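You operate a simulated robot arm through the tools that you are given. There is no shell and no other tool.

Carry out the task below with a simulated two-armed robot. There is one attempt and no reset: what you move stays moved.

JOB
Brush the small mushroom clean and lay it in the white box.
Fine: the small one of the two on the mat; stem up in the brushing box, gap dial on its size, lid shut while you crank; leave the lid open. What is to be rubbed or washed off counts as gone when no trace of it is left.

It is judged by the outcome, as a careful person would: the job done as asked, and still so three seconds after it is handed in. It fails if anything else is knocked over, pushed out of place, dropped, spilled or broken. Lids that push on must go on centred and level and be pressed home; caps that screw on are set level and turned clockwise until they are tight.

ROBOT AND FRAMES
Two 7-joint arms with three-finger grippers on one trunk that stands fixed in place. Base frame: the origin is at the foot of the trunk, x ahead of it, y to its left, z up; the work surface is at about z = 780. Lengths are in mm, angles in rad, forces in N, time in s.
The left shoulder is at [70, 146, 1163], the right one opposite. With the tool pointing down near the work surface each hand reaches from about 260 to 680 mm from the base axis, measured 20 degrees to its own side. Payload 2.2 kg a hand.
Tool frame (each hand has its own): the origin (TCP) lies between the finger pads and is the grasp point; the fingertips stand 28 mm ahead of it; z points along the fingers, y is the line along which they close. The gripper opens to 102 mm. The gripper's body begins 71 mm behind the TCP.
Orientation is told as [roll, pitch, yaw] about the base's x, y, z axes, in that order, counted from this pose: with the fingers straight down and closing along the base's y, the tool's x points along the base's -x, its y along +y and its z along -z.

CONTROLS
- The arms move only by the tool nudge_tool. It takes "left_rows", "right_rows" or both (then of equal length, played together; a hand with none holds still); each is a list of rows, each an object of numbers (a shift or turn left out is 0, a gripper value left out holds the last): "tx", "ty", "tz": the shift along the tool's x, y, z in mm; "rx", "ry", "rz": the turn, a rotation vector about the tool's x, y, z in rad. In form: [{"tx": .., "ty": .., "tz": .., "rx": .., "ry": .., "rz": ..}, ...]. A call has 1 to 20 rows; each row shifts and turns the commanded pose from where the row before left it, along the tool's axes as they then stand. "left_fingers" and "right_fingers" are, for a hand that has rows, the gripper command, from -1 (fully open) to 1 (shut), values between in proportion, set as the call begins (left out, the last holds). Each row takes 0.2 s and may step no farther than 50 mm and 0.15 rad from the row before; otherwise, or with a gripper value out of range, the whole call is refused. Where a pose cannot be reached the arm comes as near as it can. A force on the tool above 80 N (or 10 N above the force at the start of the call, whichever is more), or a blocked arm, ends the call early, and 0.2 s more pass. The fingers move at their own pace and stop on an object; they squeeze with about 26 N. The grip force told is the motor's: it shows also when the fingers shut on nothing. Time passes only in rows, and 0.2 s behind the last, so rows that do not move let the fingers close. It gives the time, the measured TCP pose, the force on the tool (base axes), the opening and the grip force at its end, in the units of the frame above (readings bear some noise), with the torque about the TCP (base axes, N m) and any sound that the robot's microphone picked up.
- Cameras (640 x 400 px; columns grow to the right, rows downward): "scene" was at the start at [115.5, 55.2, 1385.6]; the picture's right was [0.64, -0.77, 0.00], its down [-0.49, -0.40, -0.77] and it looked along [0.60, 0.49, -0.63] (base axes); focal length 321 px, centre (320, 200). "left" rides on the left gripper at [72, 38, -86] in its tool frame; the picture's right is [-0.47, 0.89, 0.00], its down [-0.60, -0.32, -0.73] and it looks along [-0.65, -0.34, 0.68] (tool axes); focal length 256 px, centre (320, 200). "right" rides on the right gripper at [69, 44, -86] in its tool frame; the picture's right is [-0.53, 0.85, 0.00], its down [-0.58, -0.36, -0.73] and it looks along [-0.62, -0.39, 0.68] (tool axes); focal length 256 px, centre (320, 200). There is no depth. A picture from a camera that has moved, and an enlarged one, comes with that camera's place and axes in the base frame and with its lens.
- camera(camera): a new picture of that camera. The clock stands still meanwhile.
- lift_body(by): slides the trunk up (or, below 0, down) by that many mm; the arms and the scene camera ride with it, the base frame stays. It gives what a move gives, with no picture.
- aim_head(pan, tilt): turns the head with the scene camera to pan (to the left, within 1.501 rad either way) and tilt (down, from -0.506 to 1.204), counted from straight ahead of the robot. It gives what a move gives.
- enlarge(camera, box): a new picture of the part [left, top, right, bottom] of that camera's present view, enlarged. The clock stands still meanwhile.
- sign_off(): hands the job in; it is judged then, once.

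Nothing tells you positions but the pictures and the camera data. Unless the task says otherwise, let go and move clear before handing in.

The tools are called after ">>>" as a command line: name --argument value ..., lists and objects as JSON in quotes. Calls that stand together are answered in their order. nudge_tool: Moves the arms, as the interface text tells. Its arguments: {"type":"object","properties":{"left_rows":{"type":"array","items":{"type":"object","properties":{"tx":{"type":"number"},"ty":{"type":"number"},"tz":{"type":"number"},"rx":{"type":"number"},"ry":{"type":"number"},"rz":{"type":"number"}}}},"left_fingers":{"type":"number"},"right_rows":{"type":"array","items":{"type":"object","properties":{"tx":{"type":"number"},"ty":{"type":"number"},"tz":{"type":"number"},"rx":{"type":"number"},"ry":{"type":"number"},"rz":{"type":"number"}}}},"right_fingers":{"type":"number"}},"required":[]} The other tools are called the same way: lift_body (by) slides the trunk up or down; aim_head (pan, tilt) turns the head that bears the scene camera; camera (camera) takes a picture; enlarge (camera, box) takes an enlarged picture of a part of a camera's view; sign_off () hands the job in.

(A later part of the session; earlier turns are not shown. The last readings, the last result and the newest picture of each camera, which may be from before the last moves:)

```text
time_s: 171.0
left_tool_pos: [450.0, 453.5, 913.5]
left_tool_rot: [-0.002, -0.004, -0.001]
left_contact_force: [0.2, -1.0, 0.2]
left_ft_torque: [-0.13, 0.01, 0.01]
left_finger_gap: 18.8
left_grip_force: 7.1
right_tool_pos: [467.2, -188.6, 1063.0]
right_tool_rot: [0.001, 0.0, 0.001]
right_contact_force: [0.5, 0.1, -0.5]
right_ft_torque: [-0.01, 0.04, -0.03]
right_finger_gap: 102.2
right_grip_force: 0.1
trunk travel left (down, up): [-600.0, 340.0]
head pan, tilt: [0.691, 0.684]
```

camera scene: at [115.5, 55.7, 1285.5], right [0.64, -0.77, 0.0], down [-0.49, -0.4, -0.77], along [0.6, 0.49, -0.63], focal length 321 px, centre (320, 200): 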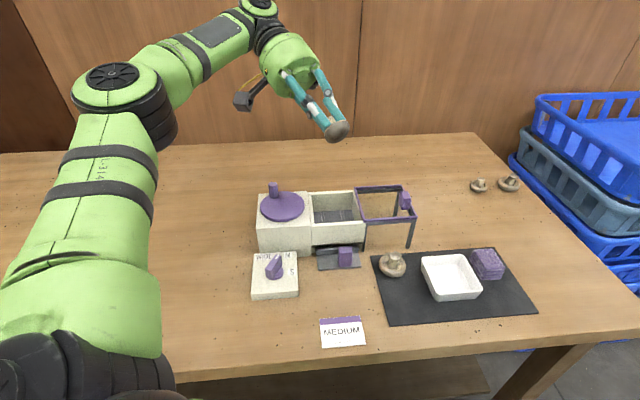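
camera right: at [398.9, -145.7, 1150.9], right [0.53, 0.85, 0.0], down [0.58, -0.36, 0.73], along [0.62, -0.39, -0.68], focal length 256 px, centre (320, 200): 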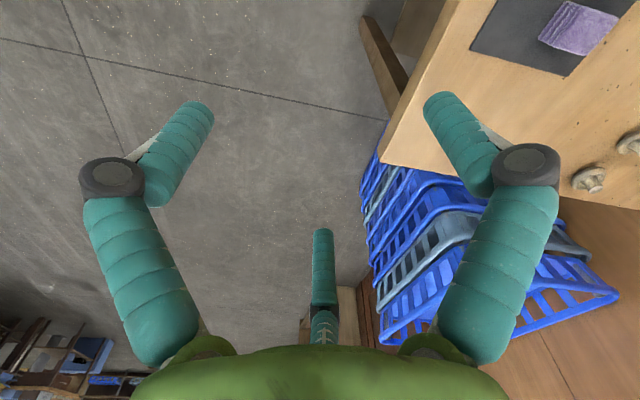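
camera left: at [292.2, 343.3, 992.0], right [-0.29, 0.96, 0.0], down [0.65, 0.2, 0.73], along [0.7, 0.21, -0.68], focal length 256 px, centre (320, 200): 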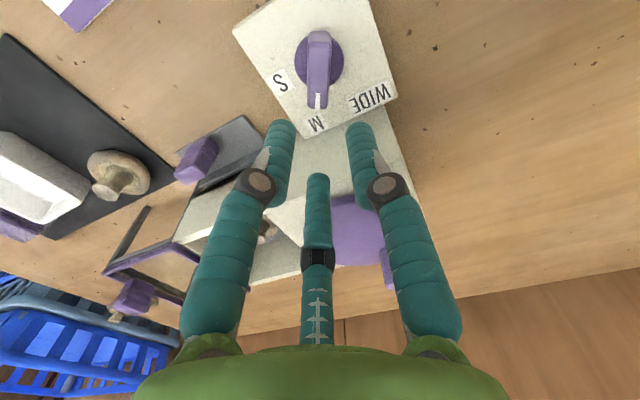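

Gripped. I'll crank two full turns clockwise on the S setting.

>>> nudge_tool --left_rows '[{"tx": -9.29, "ty": -4.14}, {"tx": -7.56, "ty": -6.8}, {"tx": -5.08, "ty": -8.81}, {"tx": -2.11, "ty": -9.95}, {"tx": 1.06, "ty": -10.11}, {"tx": 4.14, "ty": -9.29}, {"tx": 6.8, "ty": -7.56}, {"tx": 8.81, "ty": -5.08}, {"tx": 9.95, "ty": -2.11}, {"tx": 10.11, "ty": 1.06}, {"tx": 9.29, "ty": 4.14}, {"tx": 7.56, "ty": 6.8}, {"tx": 5.08, "ty": 8.81}, {"tx": 2.11, "ty": 9.95}, {"tx": -1.06, "ty": 10.11}, {"tx": -4.14, "ty": 9.29}, {"tx": -6.8, "ty": 7.56}, {"tx": -8.81, "ty": 5.08}, {"tx": -9.95, "ty": 2.11}, {"tx": -10.11, "ty": -1.06}]'

>>> enlarge --camera "scene" --box '[310, 190, 360, 228]'

>>> nudge_tool --left_rows '[{"tx": -9.29, "ty": -4.14}, {"tx": -7.56, "ty": -6.8}, {"tx": -5.08, "ty": -8.81}, {"tx": -2.11, "ty": -9.95}, {"tx": 1.06, "ty": -10.11}, {"tx": 4.14, "ty": -9.29}, {"tx": 6.8, "ty": -7.56}, {"tx": 8.81, "ty": -5.08}, {"tx": 9.95, "ty": -2.11}, {"tx": 10.11, "ty": 1.06}, {"tx": 9.29, "ty": 4.14}, {"tx": 7.56, "ty": 6.8}, {"tx": 5.08, "ty": 8.81}, {"tx": 2.11, "ty": 9.95}, {"tx": -1.06, "ty": 10.11}, {"tx": -4.14, "ty": 9.29}, {"tx": -6.8, "ty": 7.56}, {"tx": -8.81, "ty": 5.08}, {"tx": -9.95, "ty": 2.11}, {"tx": -10.11, "ty": -1.06}]'

>>> enlarge --camera "scene" --box '[230, 120, 410, 250]'

>>> enlarge --camera "scene" --box '[310, 190, 360, 228]'

```text
time_s: 175.2
left_tool_pos: [448.3, 451.8, 913.9]
left_tool_rot: [-0.002, 0.001, -0.001]
left_contact_force: [-0.8, -5.8, -2.4]
left_ft_torque: [-0.34, 0.47, -0.02]
left_finger_gap: 16.9
left_grip_force: 42.5
right_tool_pos: [467.1, -189.9, 1062.8]
right_tool_rot: [0.004, 0.0, 0.0]
right_contact_force: [-0.1, -0.4, -0.3]
right_ft_torque: [0.0, 0.04, -0.03]
right_finger_gap: 102.0
right_grip_force: 0.2
trunk travel left (down, up): [-600.0, 340.0]
head pan, tilt: [0.691, 0.684]
```

```text
10.53 times, centred on (335, 209) of scene
camera zoom: at [115.7, 54.2, 1285.6], right [0.64, -0.77, 0.0], down [-0.49, -0.4, -0.78], along [0.6, 0.49, -0.63], focal length 3383 px, centre (162, 105)
```

zoom: 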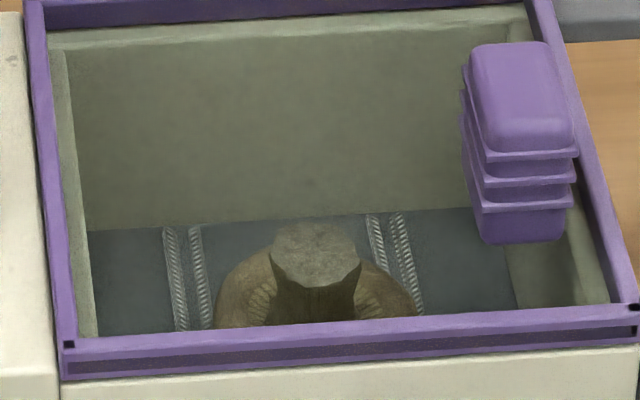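

```text
time_s: 179.4
left_tool_pos: [449.9, 452.7, 913.4]
left_tool_rot: [-0.002, -0.001, -0.002]
left_contact_force: [-0.7, -5.6, -2.1]
left_ft_torque: [-0.37, 0.4, -0.01]
left_finger_gap: 16.9
left_grip_force: 42.9
right_tool_pos: [467.6, -189.4, 1063.3]
right_tool_rot: [0.002, 0.0, -0.001]
right_contact_force: [-0.4, 1.0, 0.4]
right_ft_torque: [0.01, 0.02, 0.0]
right_finger_gap: 102.2
right_grip_force: 0.1
trunk travel left (down, up): [-600.0, 340.0]
head pan, tilt: [0.691, 0.684]
```

```text
3.08 times, centred on (320, 185) of scene
camera zoom: at [115.7, 54.1, 1285.6], right [0.64, -0.77, 0.0], down [-0.49, -0.4, -0.78], along [0.6, 0.49, -0.63], focal length 989 px, centre (320, 246)
```

zoom: 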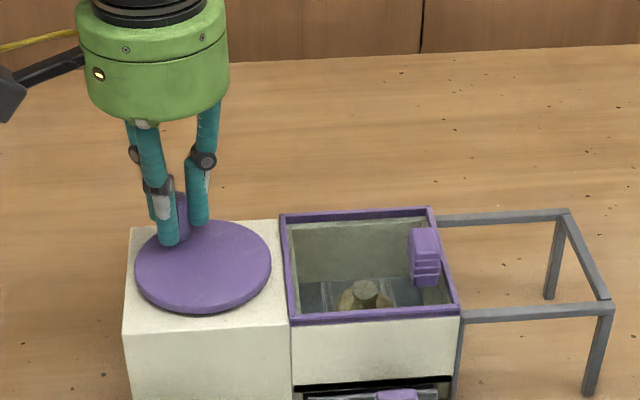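

```text
10.53 times, centred on (335, 209) of scene
camera zoom: at [115.7, 54.1, 1285.6], right [0.64, -0.77, 0.0], down [-0.49, -0.4, -0.78], along [0.6, 0.49, -0.63], focal length 3383 px, centre (162, 105)
```

zoom: 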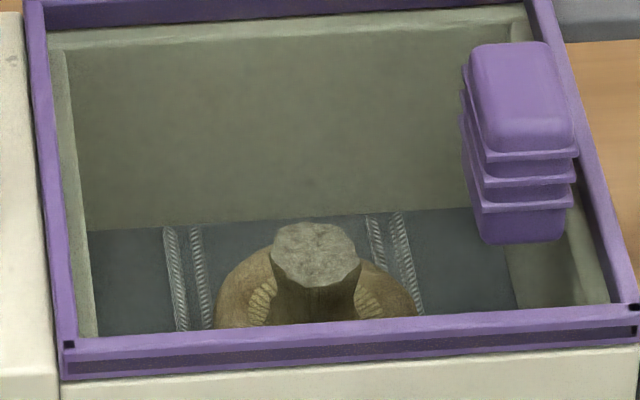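

The picture is changing now: the gills and stem look lighter and crisper than before, so S is brushing. I'll keep cranking.

>>> nudge_tool --left_rows '[{"tx": -9.29, "ty": -4.14}, {"tx": -7.56, "ty": -6.8}, {"tx": -5.08, "ty": -8.81}, {"tx": -2.11, "ty": -9.95}, {"tx": 1.06, "ty": -10.11}, {"tx": 4.14, "ty": -9.29}, {"tx": 6.8, "ty": -7.56}, {"tx": 8.81, "ty": -5.08}, {"tx": 9.95, "ty": -2.11}, {"tx": 10.11, "ty": 1.06}, {"tx": 9.29, "ty": 4.14}, {"tx": 7.56, "ty": 6.8}, {"tx": 5.08, "ty": 8.81}, {"tx": 2.11, "ty": 9.95}, {"tx": -1.06, "ty": 10.11}, {"tx": -4.14, "ty": 9.29}, {"tx": -6.8, "ty": 7.56}, {"tx": -8.81, "ty": 5.08}, {"tx": -9.95, "ty": 2.11}, {"tx": -10.11, "ty": -1.06}]'

>>> enlarge --camera "scene" --box '[310, 190, 360, 228]'

>>> nudge_tool --left_rows '[{"tx": -9.29, "ty": -4.14}, {"tx": -7.56, "ty": -6.8}, {"tx": -5.08, "ty": -8.81}, {"tx": -2.11, "ty": -9.95}, {"tx": 1.06, "ty": -10.11}, {"tx": 4.14, "ty": -9.29}, {"tx": 6.8, "ty": -7.56}, {"tx": 8.81, "ty": -5.08}, {"tx": 9.95, "ty": -2.11}, {"tx": 10.11, "ty": 1.06}, {"tx": 9.29, "ty": 4.14}, {"tx": 7.56, "ty": 6.8}, {"tx": 5.08, "ty": 8.81}, {"tx": 2.11, "ty": 9.95}, {"tx": -1.06, "ty": 10.11}, {"tx": -4.14, "ty": 9.29}, {"tx": -6.8, "ty": 7.56}, {"tx": -8.81, "ty": 5.08}, {"tx": -9.95, "ty": 2.11}, {"tx": -10.11, "ty": -1.06}]'

>>> enlarge --camera "scene" --box '[310, 190, 360, 228]'

>>> enlarge --camera "scene" --box '[230, 120, 410, 250]'

```text
time_s: 183.6
left_tool_pos: [449.5, 451.9, 912.9]
left_tool_rot: [-0.001, 0.0, 0.001]
left_contact_force: [-1.4, -6.9, -1.8]
left_ft_torque: [-0.49, 0.45, -0.02]
left_finger_gap: 16.9
left_grip_force: 42.3
right_tool_pos: [469.3, -189.3, 1063.6]
right_tool_rot: [0.002, -0.002, 0.001]
right_contact_force: [0.2, 0.4, -0.3]
right_ft_torque: [0.02, -0.03, 0.01]
right_finger_gap: 101.9
right_grip_force: 0.0
trunk travel left (down, up): [-600.0, 340.0]
head pan, tilt: [0.691, 0.684]
```

```text
10.53 times, centred on (335, 209) of scene
camera zoom: at [115.7, 54.1, 1285.6], right [0.64, -0.77, 0.0], down [-0.49, -0.4, -0.78], along [0.6, 0.49, -0.63], focal length 3383 px, centre (162, 105)
```

zoom: 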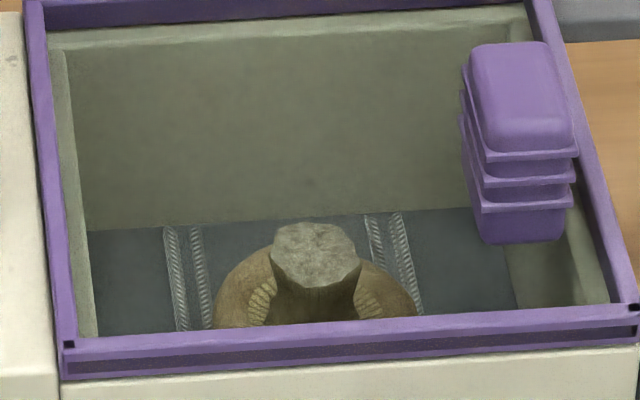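

```text
time_s: 187.8
left_tool_pos: [448.5, 451.9, 913.0]
left_tool_rot: [0.0, -0.001, -0.001]
left_contact_force: [-1.0, -5.2, 2.1]
left_ft_torque: [-0.44, 0.7, 0.01]
left_finger_gap: 16.7
left_grip_force: 42.4
right_tool_pos: [468.2, -189.8, 1063.5]
right_tool_rot: [0.003, 0.001, -0.001]
right_contact_force: [-0.1, -0.1, -0.2]
right_ft_torque: [0.0, 0.0, 0.0]
right_finger_gap: 101.9
right_grip_force: 0.0
trunk travel left (down, up): [-600.0, 340.0]
head pan, tilt: [0.691, 0.684]
```

```text
10.53 times, centred on (335, 209) of scene
camera zoom: at [115.5, 54.2, 1285.7], right [0.64, -0.77, 0.0], down [-0.49, -0.4, -0.78], along [0.6, 0.49, -0.63], focal length 3383 px, centre (162, 105)
```

zoom: 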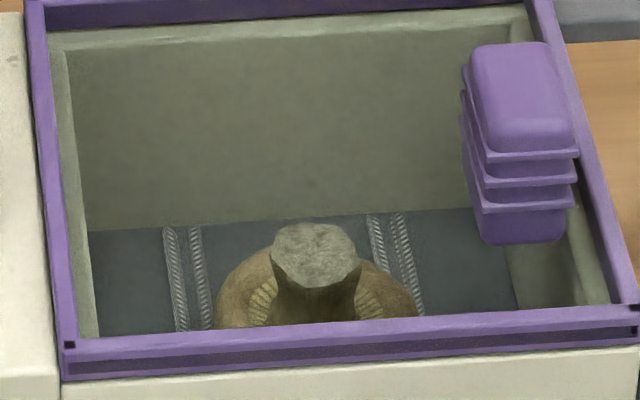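

```text
3.08 times, centred on (320, 185) of scene
camera zoom: at [115.5, 54.2, 1285.7], right [0.64, -0.77, 0.0], down [-0.49, -0.4, -0.78], along [0.6, 0.49, -0.63], focal length 989 px, centre (320, 246)
```

zoom: 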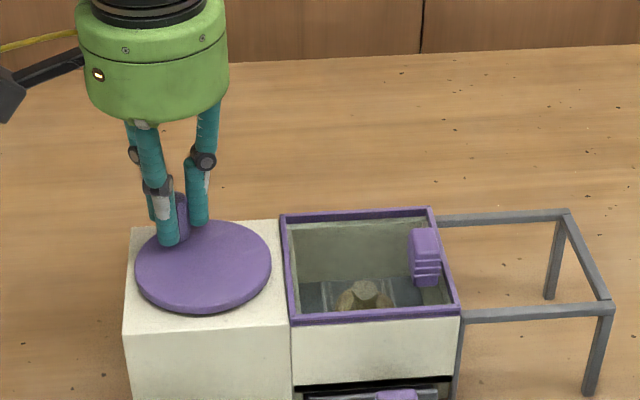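

After the second turn nothing changed any more, so it looks fully brushed. I'll release the crank and go to the inner side of the lid handle to open it.

>>> nudge_tool --left_rows '[{"tz": 0}, {"tz": 0}, {"tz": -20}, {"tz": -25}, {"tz": -25}, {"tz": 0}]' --left_fingers 0.118

>>> nudge_tool --left_rows '[{"rz": 0.131}, {"rz": 0.131}, {"tx": -12.5, "ty": -25.1}, {"tx": -12.5, "ty": -25.1}, {"tx": -12.5, "ty": -25.1}, {"tz": 0}, {"tz": 0}]' --left_fingers -1

>>> enlarge --camera "left" --box '[220, 70, 420, 250]'

```text
time_s: 189.2
left_tool_pos: [449.6, 454.3, 982.5]
left_tool_rot: [-0.003, -0.004, 0.0]
left_contact_force: [0.2, -0.5, 0.4]
left_ft_torque: [0.03, 0.03, -0.03]
left_finger_gap: 44.8
left_grip_force: 0.1
right_tool_pos: [469.0, -187.1, 1062.0]
right_tool_rot: [-0.001, 0.0, 0.001]
right_contact_force: [-1.1, -0.1, 1.1]
right_ft_torque: [0.02, 0.03, 0.0]
right_finger_gap: 102.2
right_grip_force: 0.2
trunk travel left (down, up): [-600.0, 340.0]
head pan, tilt: [0.691, 0.684]
```

```text
time_s: 190.8
left_tool_pos: [465.8, 369.9, 982.2]
left_tool_rot: [0.001, -0.003, -0.262]
left_contact_force: [-0.4, 0.4, 0.7]
left_ft_torque: [0.0, 0.01, 0.01]
left_finger_gap: 102.0
left_grip_force: 0.0
right_tool_pos: [468.5, -188.5, 1062.5]
right_tool_rot: [0.001, 0.001, 0.001]
right_contact_force: [0.4, 0.5, 0.0]
right_ft_torque: [-0.01, -0.01, 0.0]
right_finger_gap: 101.8
right_grip_force: 0.0
trunk travel left (down, up): [-600.0, 340.0]
head pan, tilt: [0.691, 0.684]
```

```text
2.22 times, centred on (320, 160) of left
camera zoom: at [406.6, 425.7, 1069.1], right [0.68, 0.73, 0.0], down [0.5, -0.46, 0.73], along [0.54, -0.5, -0.68], focal length 569 px, centre (320, 289)
```

zoom: 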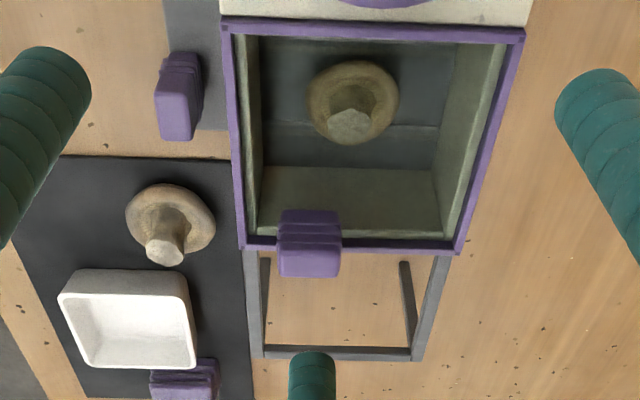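

>>> nudge_tool --left_rows '[{"tz": 25}, {"tz": 25}, {"tz": 20}, {"tz": 10}, {"tz": 6}, {"tz": 0}]'

>>> nudge_tool --left_rows '[{"tx": -6, "ty": -3.5}, {"tx": -6, "ty": -3.5}, {"tx": -7.8, "ty": -4.5}, {"tx": -7.8, "ty": -4.5}, {"tx": -7.8, "ty": -4.5}, {"tx": -7.8, "ty": -4.5}, {"tx": -7.8, "ty": -4.5}, {"tx": -7.8, "ty": -4.5}, {"tx": -7.8, "ty": -4.5}, {"tx": -7.8, "ty": -4.5}, {"tx": -7.8, "ty": -4.5}, {"tz": 0}]'

>>> enlarge --camera "scene" --box '[240, 110, 440, 250]'

```text
time_s: 192.2
left_tool_pos: [465.5, 370.3, 895.8]
left_tool_rot: [-0.001, -0.005, -0.262]
left_contact_force: [-0.2, 0.2, -0.9]
left_ft_torque: [-0.01, -0.01, 0.0]
left_finger_gap: 102.0
left_grip_force: 0.1
right_tool_pos: [467.6, -188.0, 1062.5]
right_tool_rot: [0.002, 0.001, 0.001]
right_contact_force: [-0.8, -0.6, 0.1]
right_ft_torque: [0.0, -0.04, 0.0]
right_finger_gap: 102.0
right_grip_force: 0.0
trunk travel left (down, up): [-600.0, 340.0]
head pan, tilt: [0.691, 0.684]
```

```text
time_s: 194.8
left_tool_pos: [533.2, 303.1, 897.3]
left_tool_rot: [-0.001, -0.002, -0.262]
left_contact_force: [0.2, -0.5, 1.0]
left_ft_torque: [0.01, 0.01, -0.01]
left_finger_gap: 101.6
left_grip_force: 0.2
right_tool_pos: [467.2, -187.5, 1062.8]
right_tool_rot: [-0.001, 0.001, 0.0]
right_contact_force: [-0.3, -0.5, 0.2]
right_ft_torque: [0.04, 0.03, 0.01]
right_finger_gap: 101.9
right_grip_force: 0.0
trunk travel left (down, up): [-600.0, 340.0]
head pan, tilt: [0.691, 0.684]
```

```text
2.86 times, centred on (340, 180) of scene
camera zoom: at [115.4, 55.4, 1285.6], right [0.64, -0.77, 0.0], down [-0.49, -0.4, -0.77], along [0.6, 0.49, -0.63], focal length 918 px, centre (263, 257)
```

zoom: 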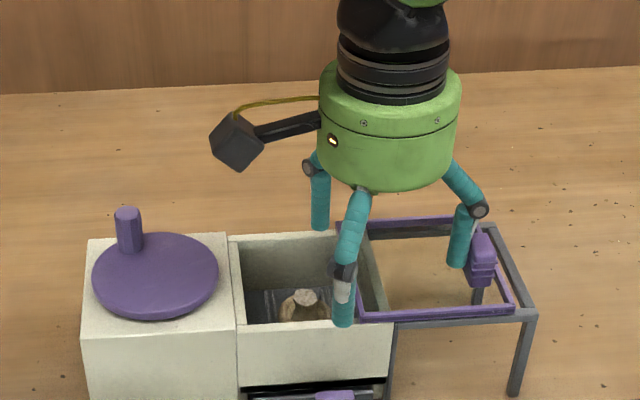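

The mushroom looks clearly lighter now. I'll finish opening the lid in small steps.

>>> nudge_tool --left_rows '[{"tx": -5.2, "ty": -3}, {"tx": -5.2, "ty": -3}, {"tx": -2.6, "ty": -1.5}, {"tz": 0}]'

>>> nudge_tool --left_rows '[{"tx": -1.7, "ty": -1}, {"tx": -1.7, "ty": -1}, {"tz": 0}]'

>>> nudge_tool --left_rows '[{"tx": -1.2, "ty": -0.7}, {"tz": 0}]'

```text
time_s: 195.8
left_tool_pos: [544.7, 292.3, 897.1]
left_tool_rot: [0.0, -0.004, -0.26]
left_contact_force: [-0.7, 0.8, -0.4]
left_ft_torque: [-0.02, -0.02, 0.01]
left_finger_gap: 101.2
left_grip_force: 0.1
right_tool_pos: [469.1, -187.4, 1063.4]
right_tool_rot: [0.0, 0.001, 0.0]
right_contact_force: [0.1, 0.7, -0.1]
right_ft_torque: [0.01, -0.02, 0.02]
right_finger_gap: 102.1
right_grip_force: 0.1
trunk travel left (down, up): [-600.0, 340.0]
head pan, tilt: [0.691, 0.684]
```

```text
time_s: 196.6
left_tool_pos: [546.9, 291.1, 897.8]
left_tool_rot: [-0.001, -0.005, -0.261]
left_contact_force: [-1.9, 1.2, 0.2]
left_ft_torque: [-0.02, -0.07, 0.0]
left_finger_gap: 101.1
left_grip_force: 0.0
right_tool_pos: [467.0, -187.8, 1062.5]
right_tool_rot: [0.0, 0.0, -0.002]
right_contact_force: [-1.1, 0.2, -0.4]
right_ft_torque: [-0.01, 0.01, -0.01]
right_finger_gap: 102.0
right_grip_force: 0.0
trunk travel left (down, up): [-600.0, 340.0]
head pan, tilt: [0.691, 0.684]
```

```text
time_s: 197.2
left_tool_pos: [547.8, 288.9, 897.3]
left_tool_rot: [0.0, -0.004, -0.262]
left_contact_force: [-2.7, 1.7, -0.4]
left_ft_torque: [-0.03, -0.02, -0.03]
left_finger_gap: 100.4
left_grip_force: 0.1
right_tool_pos: [467.6, -187.5, 1063.2]
right_tool_rot: [0.0, 0.0, 0.0]
right_contact_force: [-0.3, 0.6, 0.2]
right_ft_torque: [-0.02, -0.01, 0.04]
right_finger_gap: 102.3
right_grip_force: 0.0
trunk travel left (down, up): [-600.0, 340.0]
head pan, tilt: [0.691, 0.684]
```

The lid is fully open at its stop. I'll back off, rise and move over the well.

>>> nudge_tool --left_rows '[{"tx": 5.2, "ty": 3}, {"tz": -25}, {"tz": -25}, {"tz": -25}, {"tx": 21, "ty": 20}, {"tx": 21, "ty": 20}, {"tz": 0}, {"tz": 0}]' --left_fingers -1

>>> nudge_tool --left_rows '[{"tz": 0}, {"tz": 0}]' --left_fingers 0.294

>>> enlarge --camera "left" --box '[240, 20, 400, 150]'

>>> enlarge --camera "scene" --box '[310, 190, 360, 228]'

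```text
time_s: 199.0
left_tool_pos: [512.3, 342.7, 972.1]
left_tool_rot: [-0.001, -0.003, -0.261]
left_contact_force: [0.6, -0.7, -0.4]
left_ft_torque: [-0.01, -0.05, 0.01]
left_finger_gap: 101.9
left_grip_force: 0.2
right_tool_pos: [468.6, -187.7, 1063.1]
right_tool_rot: [0.001, -0.002, 0.002]
right_contact_force: [-0.4, -0.7, 0.0]
right_ft_torque: [0.02, -0.01, 0.0]
right_finger_gap: 102.2
right_grip_force: 0.0
trunk travel left (down, up): [-600.0, 340.0]
head pan, tilt: [0.691, 0.684]
```

```text
time_s: 199.6
left_tool_pos: [513.5, 343.3, 971.3]
left_tool_rot: [0.0, -0.004, -0.263]
left_contact_force: [0.6, -1.3, -0.6]
left_ft_torque: [0.01, 0.04, 0.0]
left_finger_gap: 35.9
left_grip_force: 0.1
right_tool_pos: [468.6, -188.1, 1062.5]
right_tool_rot: [0.001, -0.001, -0.001]
right_contact_force: [0.6, 0.2, -0.2]
right_ft_torque: [-0.01, 0.0, -0.04]
right_finger_gap: 102.0
right_grip_force: 0.2
trunk travel left (down, up): [-600.0, 340.0]
head pan, tilt: [0.691, 0.684]
```

```text
3.08 times, centred on (320, 85) of left
camera zoom: at [453.6, 399.1, 1057.6], right [0.68, 0.73, 0.0], down [0.5, -0.46, 0.73], along [0.54, -0.5, -0.68], focal length 788 px, centre (320, 554)
```

zoom: 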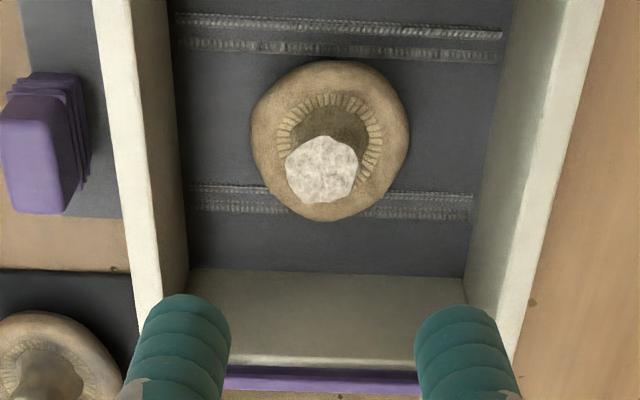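

```text
10.53 times, centred on (335, 209) of scene
camera zoom: at [115.4, 55.3, 1285.6], right [0.64, -0.77, 0.0], down [-0.49, -0.4, -0.77], along [0.6, 0.49, -0.63], focal length 3383 px, centre (162, 105)
```

zoom: 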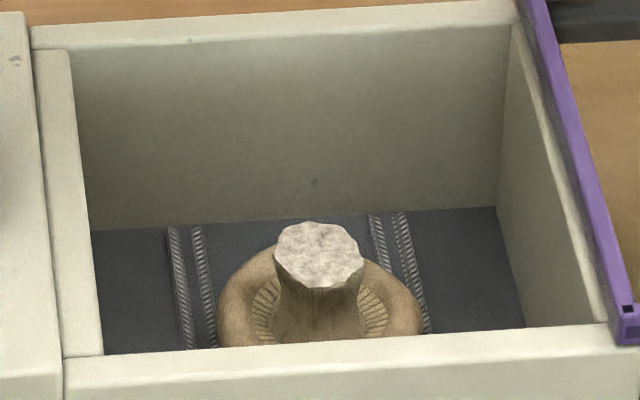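

It's clearly clean on top now: pale stem, bright gills, even tan cap. I'll grip the stem and lift it to inspect the underside.

>>> nudge_tool --left_rows '[{"tx": 0.3, "ty": 1.2}, {"tz": 25}, {"tz": 25}, {"tz": 25}, {"tz": 20}, {"tz": 10}, {"tz": 8}, {"tz": 0}]'

>>> nudge_tool --left_rows '[{"tz": 0}, {"tz": 0}, {"tz": 0}]' --left_fingers 1

>>> nudge_tool --left_rows '[{"tz": -10}, {"tz": -20}, {"tz": -30}, {"tz": -35}, {"tz": -35}, {"tz": -40}, {"tz": -40}, {"tz": 0}]'

>>> nudge_tool --left_rows '[{"tx": 20, "ty": 0}, {"tx": 20, "ty": 0}, {"rx": 0.14}, {"rx": 0.14}, {"rx": 0.14}, {"rx": 0.14}, {"rx": 0.14}, {"rx": 0.14}, {"rx": 0.14}, {"tz": 0}]'

>>> camera --camera "scene"

```text
time_s: 201.4
left_tool_pos: [513.3, 343.7, 859.2]
left_tool_rot: [-0.001, -0.005, -0.262]
left_contact_force: [0.5, -0.5, -0.7]
left_ft_torque: [-0.02, -0.02, 0.0]
left_finger_gap: 36.2
left_grip_force: 0.1
right_tool_pos: [468.1, -187.3, 1063.4]
right_tool_rot: [-0.001, -0.001, -0.001]
right_contact_force: [-0.2, -0.1, -0.9]
right_ft_torque: [0.04, 0.0, 0.01]
right_finger_gap: 102.0
right_grip_force: 0.1
trunk travel left (down, up): [-600.0, 340.0]
head pan, tilt: [0.691, 0.684]
```

```text
time_s: 202.2
left_tool_pos: [513.9, 344.9, 858.5]
left_tool_rot: [0.002, -0.003, -0.262]
left_contact_force: [0.1, -1.0, 0.7]
left_ft_torque: [0.04, 0.02, 0.03]
left_finger_gap: 16.4
left_grip_force: 12.3
right_tool_pos: [466.9, -188.3, 1062.8]
right_tool_rot: [0.0, 0.0, 0.0]
right_contact_force: [0.1, 0.6, 0.7]
right_ft_torque: [0.01, -0.01, -0.02]
right_finger_gap: 102.0
right_grip_force: 0.0
trunk travel left (down, up): [-600.0, 340.0]
head pan, tilt: [0.691, 0.684]
```

```text
time_s: 204.0
left_tool_pos: [512.8, 346.4, 1067.0]
left_tool_rot: [0.001, -0.004, -0.262]
left_contact_force: [-1.0, 0.5, -0.6]
left_ft_torque: [0.0, 0.01, 0.01]
left_finger_gap: 16.4
left_grip_force: 12.0
right_tool_pos: [469.4, -186.8, 1061.5]
right_tool_rot: [0.001, 0.0, 0.0]
right_contact_force: [-0.4, 0.2, 0.3]
right_ft_torque: [0.0, 0.02, 0.03]
right_finger_gap: 102.0
right_grip_force: 0.1
trunk travel left (down, up): [-600.0, 340.0]
head pan, tilt: [0.691, 0.684]
```

```text
time_s: 206.2
left_tool_pos: [471.4, 352.1, 1067.2]
left_tool_rot: [-0.98, -0.007, -0.258]
left_contact_force: [0.6, -0.9, -0.5]
left_ft_torque: [0.0, 0.01, -0.02]
left_finger_gap: 16.6
left_grip_force: 11.5
left hand out of reach, approached as far as the arm can: row 9
right_tool_pos: [467.6, -188.1, 1063.1]
right_tool_rot: [-0.001, 0.0, -0.001]
right_contact_force: [-0.3, -1.1, -0.4]
right_ft_torque: [-0.01, -0.01, 0.01]
right_finger_gap: 101.7
right_grip_force: 0.0
trunk travel left (down, up): [-600.0, 340.0]
head pan, tilt: [0.691, 0.684]
```

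```text
taken
camera scene: at [115.2, 54.7, 1285.6], right [0.64, -0.77, 0.0], down [-0.49, -0.4, -0.78], along [0.6, 0.49, -0.63], focal length 321 px, centre (320, 200)
```

scene: 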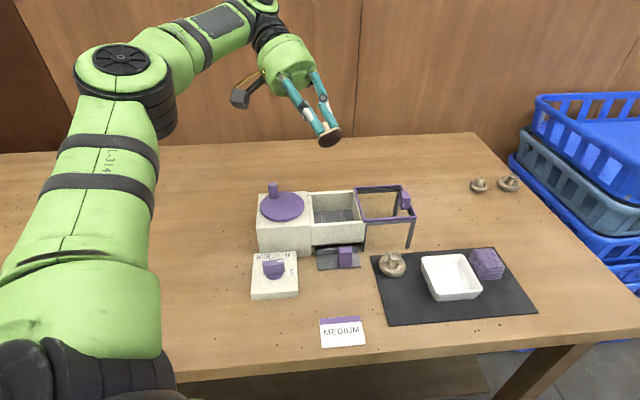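

>>> enlarge --camera "scene" --box '[310, 122, 350, 152]'

```text
13.33 times, centred on (330, 137) of scene
camera zoom: at [115.2, 54.7, 1285.6], right [0.64, -0.77, 0.0], down [-0.49, -0.4, -0.78], along [0.6, 0.49, -0.63], focal length 4286 px, centre (187, 1040)
```

zoom: 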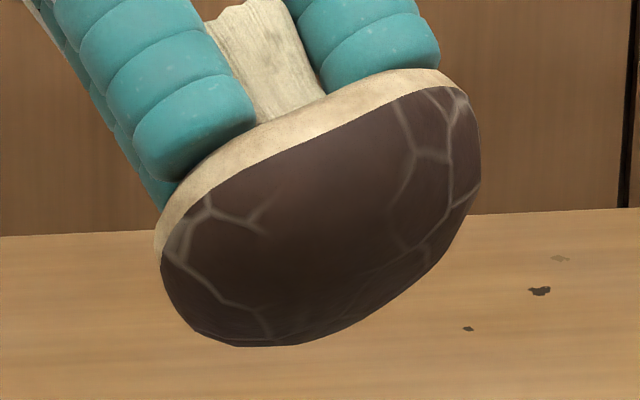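

The dirt film is completely gone: the cap is now glossy dark brown with pale cracks and the stem is cream. Next I'll level the hand and look at the white box for placing.

>>> nudge_tool --left_rows '[{"rx": -0.14}, {"rx": -0.14}, {"rx": -0.14}, {"rx": -0.14}, {"rx": -0.14}, {"rx": -0.14}, {"rx": -0.14}, {"tz": 0}, {"tz": 0}]'

>>> enlarge --camera "scene" --box '[370, 235, 520, 335]'

```text
time_s: 208.2
left_tool_pos: [471.6, 350.8, 1066.8]
left_tool_rot: [0.002, -0.004, -0.263]
left_contact_force: [-0.3, -0.1, 0.0]
left_ft_torque: [0.01, 0.02, -0.05]
left_finger_gap: 16.4
left_grip_force: 12.2
right_tool_pos: [466.8, -188.9, 1063.1]
right_tool_rot: [0.001, 0.001, -0.001]
right_contact_force: [-0.3, 0.3, -0.1]
right_ft_torque: [0.0, -0.04, -0.03]
right_finger_gap: 101.7
right_grip_force: 0.0
trunk travel left (down, up): [-600.0, 340.0]
head pan, tilt: [0.691, 0.684]
```

```text
4.00 times, centred on (445, 285) of scene
camera zoom: at [115.5, 55.0, 1285.6], right [0.64, -0.77, 0.0], down [-0.49, -0.4, -0.78], along [0.6, 0.49, -0.63], focal length 1286 px, centre (-180, -140)
```

zoom: 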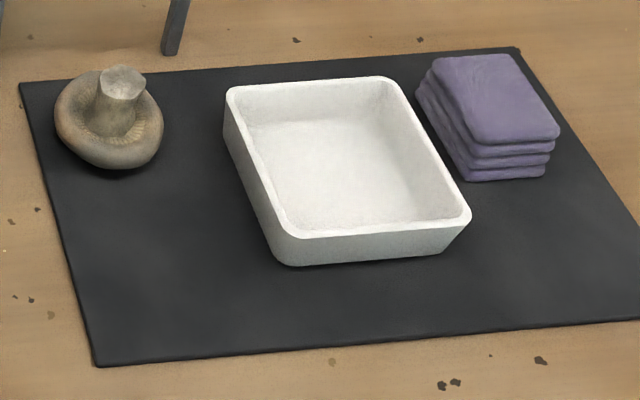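

The white box centre is near (560, 108) with its rim at z≈806. I'll carry the mushroom over at a safe height, aiming for (555, 112), and see whether the arm reaches.

>>> nudge_tool --left_rows '[{"tx": -20.3, "ty": -29.9, "tz": 10}, {"tx": -20.3, "ty": -29.9, "tz": 10}, {"tx": -20.3, "ty": -29.9, "tz": 15}, {"tx": -20.3, "ty": -29.9, "tz": 15}, {"tx": -20.3, "ty": -29.9, "tz": 15}, {"tx": -20.3, "ty": -29.9, "tz": 15}, {"tx": -20.3, "ty": -29.9, "tz": 15}, {"tz": 0}, {"tz": 0}]'

>>> camera --camera "scene"

```text
time_s: 210.2
left_tool_pos: [512.7, 155.0, 967.3]
left_tool_rot: [0.0, -0.006, -0.26]
left_contact_force: [-0.2, -0.1, 0.5]
left_ft_torque: [-0.01, 0.01, -0.02]
left_finger_gap: 16.4
left_grip_force: 12.0
left hand out of reach, approached as far as the arm can: row 6, 7
right_tool_pos: [468.1, -188.7, 1062.8]
right_tool_rot: [0.0, 0.001, -0.001]
right_contact_force: [0.8, -0.1, 0.5]
right_ft_torque: [0.01, 0.02, 0.01]
right_finger_gap: 101.9
right_grip_force: 0.1
trunk travel left (down, up): [-600.0, 340.0]
head pan, tilt: [0.691, 0.684]
```

```text
taken
camera scene: at [115.2, 55.1, 1285.6], right [0.64, -0.77, 0.0], down [-0.49, -0.4, -0.78], along [0.6, 0.49, -0.63], focal length 321 px, centre (320, 200)
```

scene: 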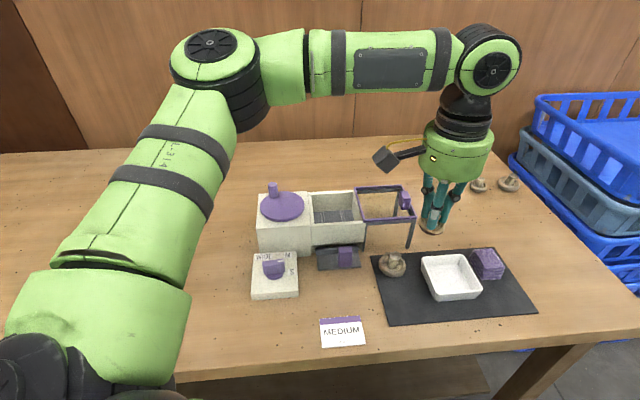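

The arm stops short at (513, 155). I'll lower the trunk (raising the hand first to keep its height) and then tilt the hand a little outward to gain the last few centimetres.

>>> nudge_tool --left_rows '[{"tz": -35}, {"tz": -35}, {"tz": -30}, {"tz": 0}]' --right_rows '[{"tz": -35}, {"tz": -35}, {"tz": -30}, {"tz": 0}]'

>>> lift_body --by -100

>>> camera --camera "scene"

```text
time_s: 211.2
left_tool_pos: [507.8, 169.6, 1044.0]
left_tool_rot: [0.001, -0.003, -0.261]
left_contact_force: [-0.5, 0.3, 0.3]
left_ft_torque: [-0.02, 0.01, 0.03]
left_finger_gap: 16.3
left_grip_force: 12.2
left hand out of reach, approached as far as the arm can: row 1, 2, 3
right_tool_pos: [468.7, -189.7, 1161.4]
right_tool_rot: [0.001, 0.0, 0.0]
right_contact_force: [0.0, 0.0, -0.9]
right_ft_torque: [-0.02, -0.01, -0.01]
right_finger_gap: 101.9
right_grip_force: 0.0
trunk travel left (down, up): [-600.0, 340.0]
head pan, tilt: [0.691, 0.684]
```

```text
time_s: 212.5
left_tool_pos: [506.4, 170.3, 946.0]
left_tool_rot: [0.001, -0.004, -0.262]
left_contact_force: [-0.1, -0.4, -0.8]
left_ft_torque: [0.02, -0.04, 0.03]
left_finger_gap: 16.0
left_grip_force: 11.9
right_tool_pos: [467.0, -189.0, 1062.5]
right_tool_rot: [-0.001, 0.0, 0.002]
right_contact_force: [-1.0, 1.0, 0.2]
right_ft_torque: [0.0, 0.01, -0.02]
right_finger_gap: 102.0
right_grip_force: 0.0
trunk travel left (down, up): [-500.0, 440.0]
head pan, tilt: [0.691, 0.684]
```

```text
taken
camera scene: at [115.2, 55.2, 1185.6], right [0.64, -0.77, 0.0], down [-0.49, -0.4, -0.78], along [0.6, 0.49, -0.63], focal length 321 px, centre (320, 200)
```

scene: 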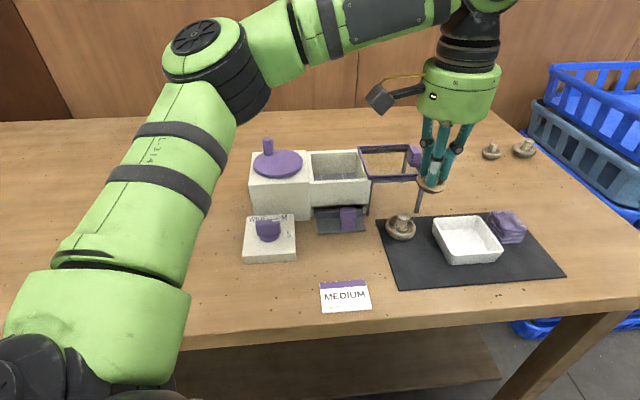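

>>> nudge_tool --left_rows '[{"tx": -10, "ty": -7.6, "tz": 18}, {"tx": -10, "ty": -7.6, "tz": 18}, {"tx": -10, "ty": -7.6, "tz": 14}, {"tz": 0}]'

>>> nudge_tool --left_rows '[{"tx": -10, "ty": -7.6}, {"tx": -10, "ty": -7.6}, {"tz": 0}]'

```text
time_s: 213.5
left_tool_pos: [513.1, 159.2, 901.0]
left_tool_rot: [-0.002, -0.005, -0.263]
left_contact_force: [-0.2, -0.1, -0.4]
left_ft_torque: [-0.01, -0.02, 0.0]
left_finger_gap: 16.5
left_grip_force: 12.4
left hand out of reach, approached as far as the arm can: row 1, 2, 3
right_tool_pos: [467.3, -189.2, 1062.4]
right_tool_rot: [0.001, 0.0, -0.001]
right_contact_force: [0.3, -0.3, -0.6]
right_ft_torque: [-0.02, -0.02, -0.01]
right_finger_gap: 102.1
right_grip_force: 0.0
trunk travel left (down, up): [-500.0, 440.0]
head pan, tilt: [0.691, 0.684]
```

```text
time_s: 214.3
left_tool_pos: [512.5, 158.3, 899.7]
left_tool_rot: [-0.003, -0.006, -0.261]
left_contact_force: [-0.7, -0.5, 0.4]
left_ft_torque: [0.01, 0.02, -0.03]
left_finger_gap: 16.3
left_grip_force: 11.7
left hand out of reach, approached as far as the arm can: row 1, 2
right_tool_pos: [468.5, -188.7, 1063.1]
right_tool_rot: [0.0, -0.001, 0.0]
right_contact_force: [0.1, 0.3, 0.4]
right_ft_torque: [-0.01, 0.0, -0.01]
right_finger_gap: 102.1
right_grip_force: 0.1
trunk travel left (down, up): [-500.0, 440.0]
head pan, tilt: [0.691, 0.684]
```

Vertical reach ends here, so I'll tilt the hand about 24° toward the box; the wrist then stays back while the mushroom moves forward.

>>> nudge_tool --left_rows '[{"rx": 0.062, "ry": -0.125}, {"rx": 0.062, "ry": -0.125}, {"rx": 0.062, "ry": -0.125}, {"tz": 0}]'

```text
time_s: 215.3
left_tool_pos: [511.6, 158.1, 899.2]
left_tool_rot: [-0.196, -0.377, -0.225]
left_contact_force: [-0.3, 1.0, -0.1]
left_ft_torque: [0.04, 0.01, 0.0]
left_finger_gap: 16.4
left_grip_force: 12.2
right_tool_pos: [468.5, -188.5, 1062.8]
right_tool_rot: [0.0, 0.001, 0.0]
right_contact_force: [-0.2, 0.5, -0.6]
right_ft_torque: [0.0, 0.05, -0.01]
right_finger_gap: 102.1
right_grip_force: 0.1
trunk travel left (down, up): [-500.0, 440.0]
head pan, tilt: [0.691, 0.684]
```

>>> nudge_tool --left_rows '[{"tx": -13, "ty": -10.3, "tz": 7.2}, {"tx": -13, "ty": -10.3, "tz": 7.2}, {"tx": -13, "ty": -10.3, "tz": 7.2}, {"tz": 0}]'

>>> enlarge --camera "scene" --box '[370, 120, 570, 290]'

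```text
time_s: 216.3
left_tool_pos: [544.8, 116.2, 900.0]
left_tool_rot: [-0.197, -0.376, -0.226]
left_contact_force: [0.1, 0.0, 0.0]
left_ft_torque: [0.0, -0.04, 0.04]
left_finger_gap: 16.2
left_grip_force: 12.1
right_tool_pos: [467.3, -188.7, 1063.8]
right_tool_rot: [0.0, 0.0, 0.0]
right_contact_force: [0.1, 0.1, 1.5]
right_ft_torque: [-0.01, 0.0, 0.02]
right_finger_gap: 102.2
right_grip_force: 0.1
trunk travel left (down, up): [-500.0, 440.0]
head pan, tilt: [0.691, 0.684]
```

```text
2.35 times, centred on (470, 205) of scene
camera zoom: at [115.3, 55.7, 1185.6], right [0.64, -0.77, 0.0], down [-0.49, -0.4, -0.77], along [0.6, 0.49, -0.63], focal length 756 px, centre (-33, 188)
```

zoom: 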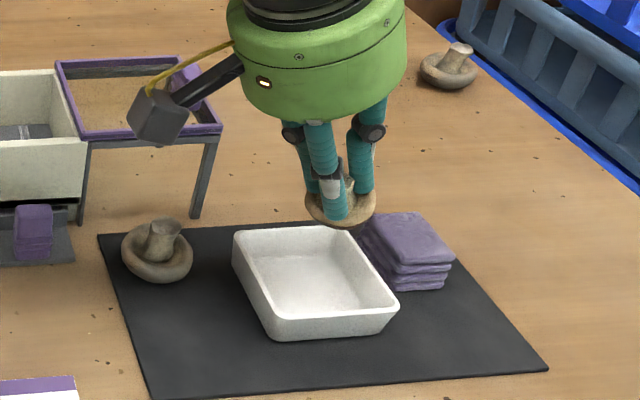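

It's over the box at (545, 116), with the mushroom itself near (559, 104). I'll lower it straight down toward the box floor.

>>> nudge_tool --left_rows '[{"tx": 6.3, "ty": 3.95, "tz": 15}, {"tx": 6.3, "ty": 3.95, "tz": 15}, {"tx": 6.3, "ty": 3.95, "tz": 15}, {"tz": 0}]'

>>> enlarge --camera "scene" --box '[400, 150, 540, 290]'

>>> camera --camera "left"

```text
time_s: 217.3
left_tool_pos: [546.5, 118.6, 848.8]
left_tool_rot: [-0.195, -0.377, -0.226]
left_contact_force: [-0.2, 1.2, 0.4]
left_ft_torque: [0.02, -0.03, -0.04]
left_finger_gap: 15.9
left_grip_force: 11.7
right_tool_pos: [467.7, -188.3, 1063.9]
right_tool_rot: [-0.001, 0.0, 0.001]
right_contact_force: [-0.2, 0.3, -0.7]
right_ft_torque: [0.0, -0.03, 0.02]
right_finger_gap: 101.7
right_grip_force: 0.1
trunk travel left (down, up): [-500.0, 440.0]
head pan, tilt: [0.691, 0.684]
```

```text
2.86 times, centred on (470, 220) of scene
camera zoom: at [115.4, 55.2, 1185.6], right [0.64, -0.77, 0.0], down [-0.49, -0.4, -0.77], along [0.6, 0.49, -0.63], focal length 918 px, centre (-109, 143)
```

zoom: 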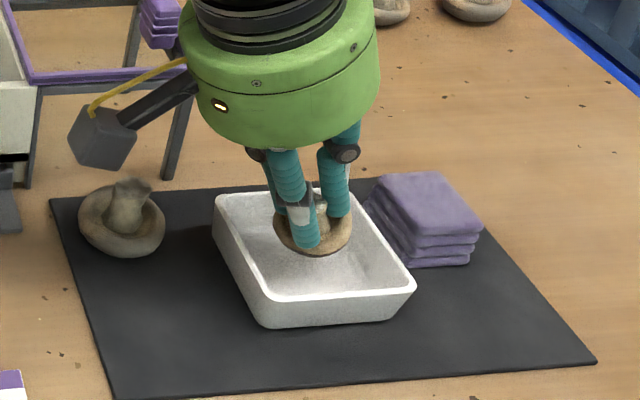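

```text
taken
camera left: at [465.4, 192.4, 895.3], right [0.68, 0.74, 0.01], down [0.23, -0.23, 0.95], along [0.7, -0.64, -0.32], focal length 256 px, centre (320, 200)
```

left: 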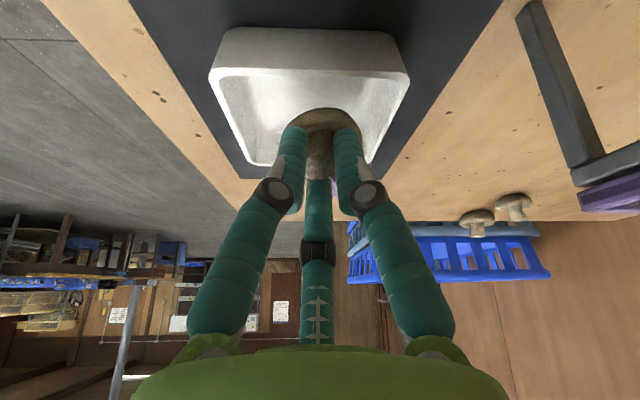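

>>> nudge_tool --left_rows '[{"tx": 2.2, "ty": 1.1, "tz": 5.5}, {"tx": 1.5, "ty": 0.7, "tz": 3.7}, {"tz": 0}]'

>>> nudge_tool --left_rows '[{"tx": 0.73, "ty": 0.36, "tz": 1.83}, {"tx": 0.73, "ty": 0.36, "tz": 1.83}, {"tz": 0}]'

>>> enlarge --camera "scene" --box '[420, 190, 520, 270]'

```text
time_s: 218.1
left_tool_pos: [545.2, 117.3, 839.6]
left_tool_rot: [-0.196, -0.375, -0.225]
left_contact_force: [0.4, -0.2, -1.4]
left_ft_torque: [0.02, 0.04, 0.01]
left_finger_gap: 16.3
left_grip_force: 11.9
right_tool_pos: [467.0, -188.6, 1062.7]
right_tool_rot: [-0.001, 0.0, -0.001]
right_contact_force: [0.4, 0.5, 0.0]
right_ft_torque: [0.02, 0.03, -0.02]
right_finger_gap: 102.2
right_grip_force: 0.0
trunk travel left (down, up): [-500.0, 440.0]
head pan, tilt: [0.691, 0.684]
```

```text
time_s: 218.9
left_tool_pos: [546.3, 117.5, 834.7]
left_tool_rot: [-0.196, -0.375, -0.224]
left_contact_force: [-0.5, 0.8, 0.2]
left_ft_torque: [0.01, 0.01, 0.01]
left_finger_gap: 16.3
left_grip_force: 11.7
right_tool_pos: [468.1, -188.2, 1063.0]
right_tool_rot: [0.0, -0.001, 0.0]
right_contact_force: [0.4, -1.0, 0.7]
right_ft_torque: [0.02, 0.03, -0.03]
right_finger_gap: 101.9
right_grip_force: 0.1
trunk travel left (down, up): [-500.0, 440.0]
head pan, tilt: [0.691, 0.684]
```

```text
5.00 times, centred on (470, 230) of scene
camera zoom: at [115.5, 55.2, 1185.6], right [0.64, -0.77, 0.0], down [-0.49, -0.4, -0.77], along [0.6, 0.49, -0.63], focal length 1607 px, centre (-430, 50)
```

zoom: 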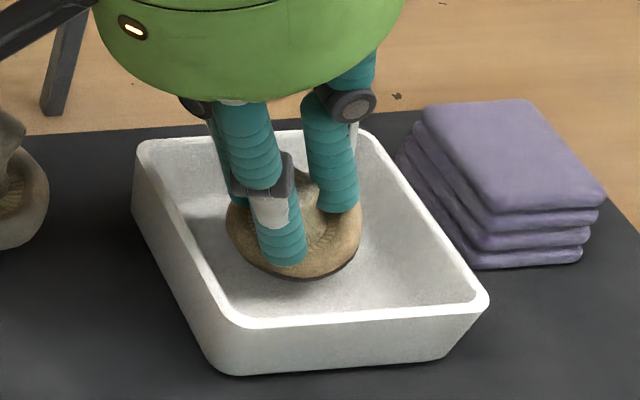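

It's inside the box now. I'll go down gently until it touches the floor.

>>> nudge_tool --left_rows '[{"tx": 0.73, "ty": 0.36, "tz": 1.83}, {"tz": 0}]'

>>> nudge_tool --left_rows '[{"tx": 0.73, "ty": 0.36, "tz": 1.83}, {"tz": 0}]'

>>> nudge_tool --left_rows '[{"tx": 0.73, "ty": 0.36, "tz": 1.83}, {"tz": 0}]'

```text
time_s: 219.5
left_tool_pos: [545.2, 118.3, 833.6]
left_tool_rot: [-0.195, -0.376, -0.226]
left_contact_force: [-0.5, 1.0, -0.5]
left_ft_torque: [-0.01, 0.03, 0.01]
left_finger_gap: 16.0
left_grip_force: 12.1
right_tool_pos: [466.8, -188.3, 1062.3]
right_tool_rot: [0.001, -0.001, 0.001]
right_contact_force: [0.3, 0.6, 0.3]
right_ft_torque: [-0.03, 0.02, 0.0]
right_finger_gap: 101.9
right_grip_force: 0.0
trunk travel left (down, up): [-500.0, 440.0]
head pan, tilt: [0.691, 0.684]
```

```text
time_s: 220.1
left_tool_pos: [546.2, 117.3, 832.7]
left_tool_rot: [-0.195, -0.377, -0.225]
left_contact_force: [-0.3, 0.8, 2.7]
left_ft_torque: [-0.03, -0.02, 0.0]
left_finger_gap: 16.2
left_grip_force: 11.9
right_tool_pos: [468.2, -189.4, 1063.1]
right_tool_rot: [-0.001, 0.0, 0.0]
right_contact_force: [-0.1, 0.0, 0.6]
right_ft_torque: [0.02, 0.03, -0.03]
right_finger_gap: 101.6
right_grip_force: 0.1
trunk travel left (down, up): [-500.0, 440.0]
head pan, tilt: [0.691, 0.684]
```

```text
time_s: 220.7
left_tool_pos: [546.4, 118.0, 831.2]
left_tool_rot: [-0.195, -0.381, -0.224]
left_contact_force: [0.8, 0.3, 10.9]
left_ft_torque: [-0.01, -0.1, -0.01]
left_finger_gap: 15.9
left_grip_force: 11.4
right_tool_pos: [466.1, -188.5, 1063.6]
right_tool_rot: [-0.001, -0.001, 0.001]
right_contact_force: [-0.7, -0.8, -0.1]
right_ft_torque: [0.0, 0.0, 0.0]
right_finger_gap: 102.0
right_grip_force: 0.0
trunk travel left (down, up): [-500.0, 440.0]
head pan, tilt: [0.691, 0.684]
```

It's resting on the box floor. I'll ease off, open just enough, and withdraw along the fingers' axis.

>>> nudge_tool --left_rows '[{"tx": -0.6, "ty": -0.3, "tz": -1.5}, {"tz": 0}]'

>>> nudge_tool --left_rows '[{"tz": 0}, {"tz": 0}, {"tz": 0}]' --left_fingers 0.35

>>> enlarge --camera "scene" --box '[420, 190, 520, 270]'

```text
time_s: 221.3
left_tool_pos: [546.1, 118.5, 832.0]
left_tool_rot: [-0.196, -0.377, -0.226]
left_contact_force: [1.4, -1.4, 8.3]
left_ft_torque: [-0.09, -0.14, 0.03]
left_finger_gap: 16.4
left_grip_force: 11.9
right_tool_pos: [466.9, -189.7, 1063.0]
right_tool_rot: [-0.001, 0.0, 0.001]
right_contact_force: [-0.1, -0.3, -0.1]
right_ft_torque: [-0.01, -0.03, 0.04]
right_finger_gap: 102.2
right_grip_force: 0.1
trunk travel left (down, up): [-500.0, 440.0]
head pan, tilt: [0.691, 0.684]
```

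```text
time_s: 222.1
left_tool_pos: [545.1, 118.3, 829.6]
left_tool_rot: [-0.195, -0.374, -0.227]
left_contact_force: [-0.9, 0.2, 1.0]
left_ft_torque: [0.02, 0.03, 0.02]
left_finger_gap: 33.0
left_grip_force: 0.1
right_tool_pos: [467.7, -188.0, 1062.5]
right_tool_rot: [0.001, 0.001, 0.001]
right_contact_force: [-0.7, 0.1, 0.2]
right_ft_torque: [0.01, 0.01, 0.01]
right_finger_gap: 102.0
right_grip_force: 0.0
trunk travel left (down, up): [-500.0, 440.0]
head pan, tilt: [0.691, 0.684]
```

```text
5.00 times, centred on (470, 230) of scene
camera zoom: at [115.4, 55.2, 1185.5], right [0.64, -0.77, 0.0], down [-0.49, -0.4, -0.77], along [0.6, 0.49, -0.63], focal length 1607 px, centre (-430, 50)
```

zoom: 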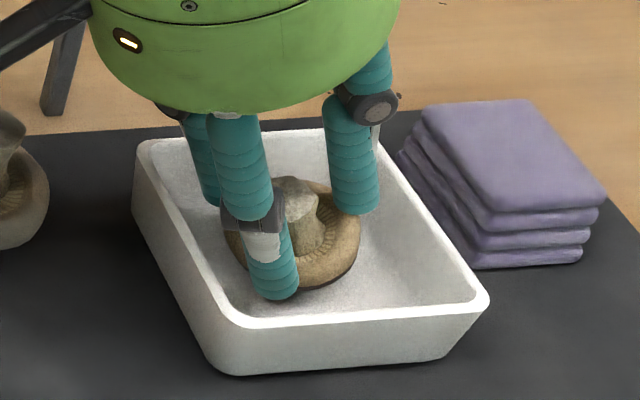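

Released and the mushroom stands in the box. I'll lift the hand straight up, clear of it.

>>> nudge_tool --left_rows '[{"tx": -3.3, "ty": -1.9, "tz": -4.9}, {"tx": -3, "ty": -1.5, "tz": -7.5}, {"tx": -5.5, "ty": -2.7, "tz": -13.7}, {"tx": -7.3, "ty": -3.6, "tz": -18.3}, {"tx": -7.3, "ty": -3.6, "tz": -18.3}, {"tz": 0}]'

>>> enlarge --camera "scene" --box '[370, 120, 570, 290]'

>>> enlarge --camera "scene" --box '[420, 190, 520, 270]'

```text
time_s: 223.5
left_tool_pos: [547.0, 117.6, 902.3]
left_tool_rot: [-0.195, -0.374, -0.227]
left_contact_force: [0.4, -0.1, 0.5]
left_ft_torque: [-0.02, 0.01, -0.02]
left_finger_gap: 33.1
left_grip_force: 0.1
right_tool_pos: [468.6, -188.3, 1062.4]
right_tool_rot: [0.0, 0.0, 0.001]
right_contact_force: [0.8, 0.0, -0.4]
right_ft_torque: [0.0, 0.01, 0.03]
right_finger_gap: 102.4
right_grip_force: 0.1
trunk travel left (down, up): [-500.0, 440.0]
head pan, tilt: [0.691, 0.684]
```

```text
2.35 times, centred on (470, 205) of scene
camera zoom: at [115.7, 55.3, 1185.5], right [0.64, -0.77, 0.0], down [-0.49, -0.4, -0.77], along [0.6, 0.49, -0.63], focal length 756 px, centre (-33, 188)
```

zoom: 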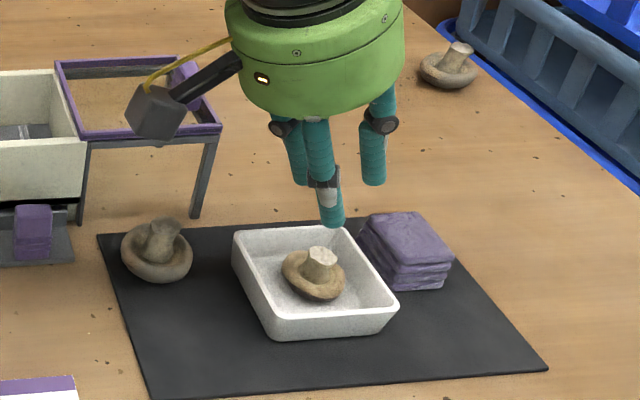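

```text
5.00 times, centred on (470, 230) of scene
camera zoom: at [115.7, 55.3, 1185.5], right [0.64, -0.77, 0.0], down [-0.49, -0.4, -0.77], along [0.6, 0.49, -0.63], focal length 1607 px, centre (-430, 50)
```

zoom: 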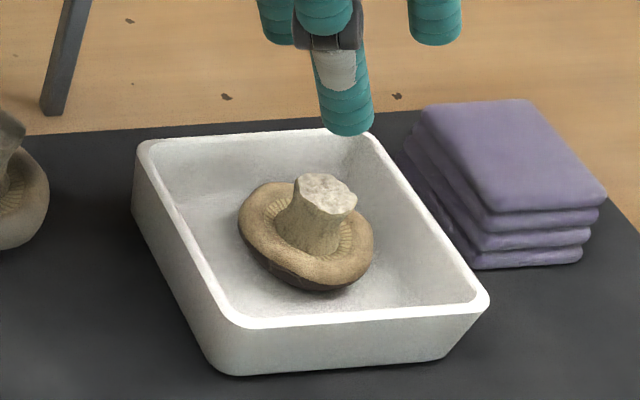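

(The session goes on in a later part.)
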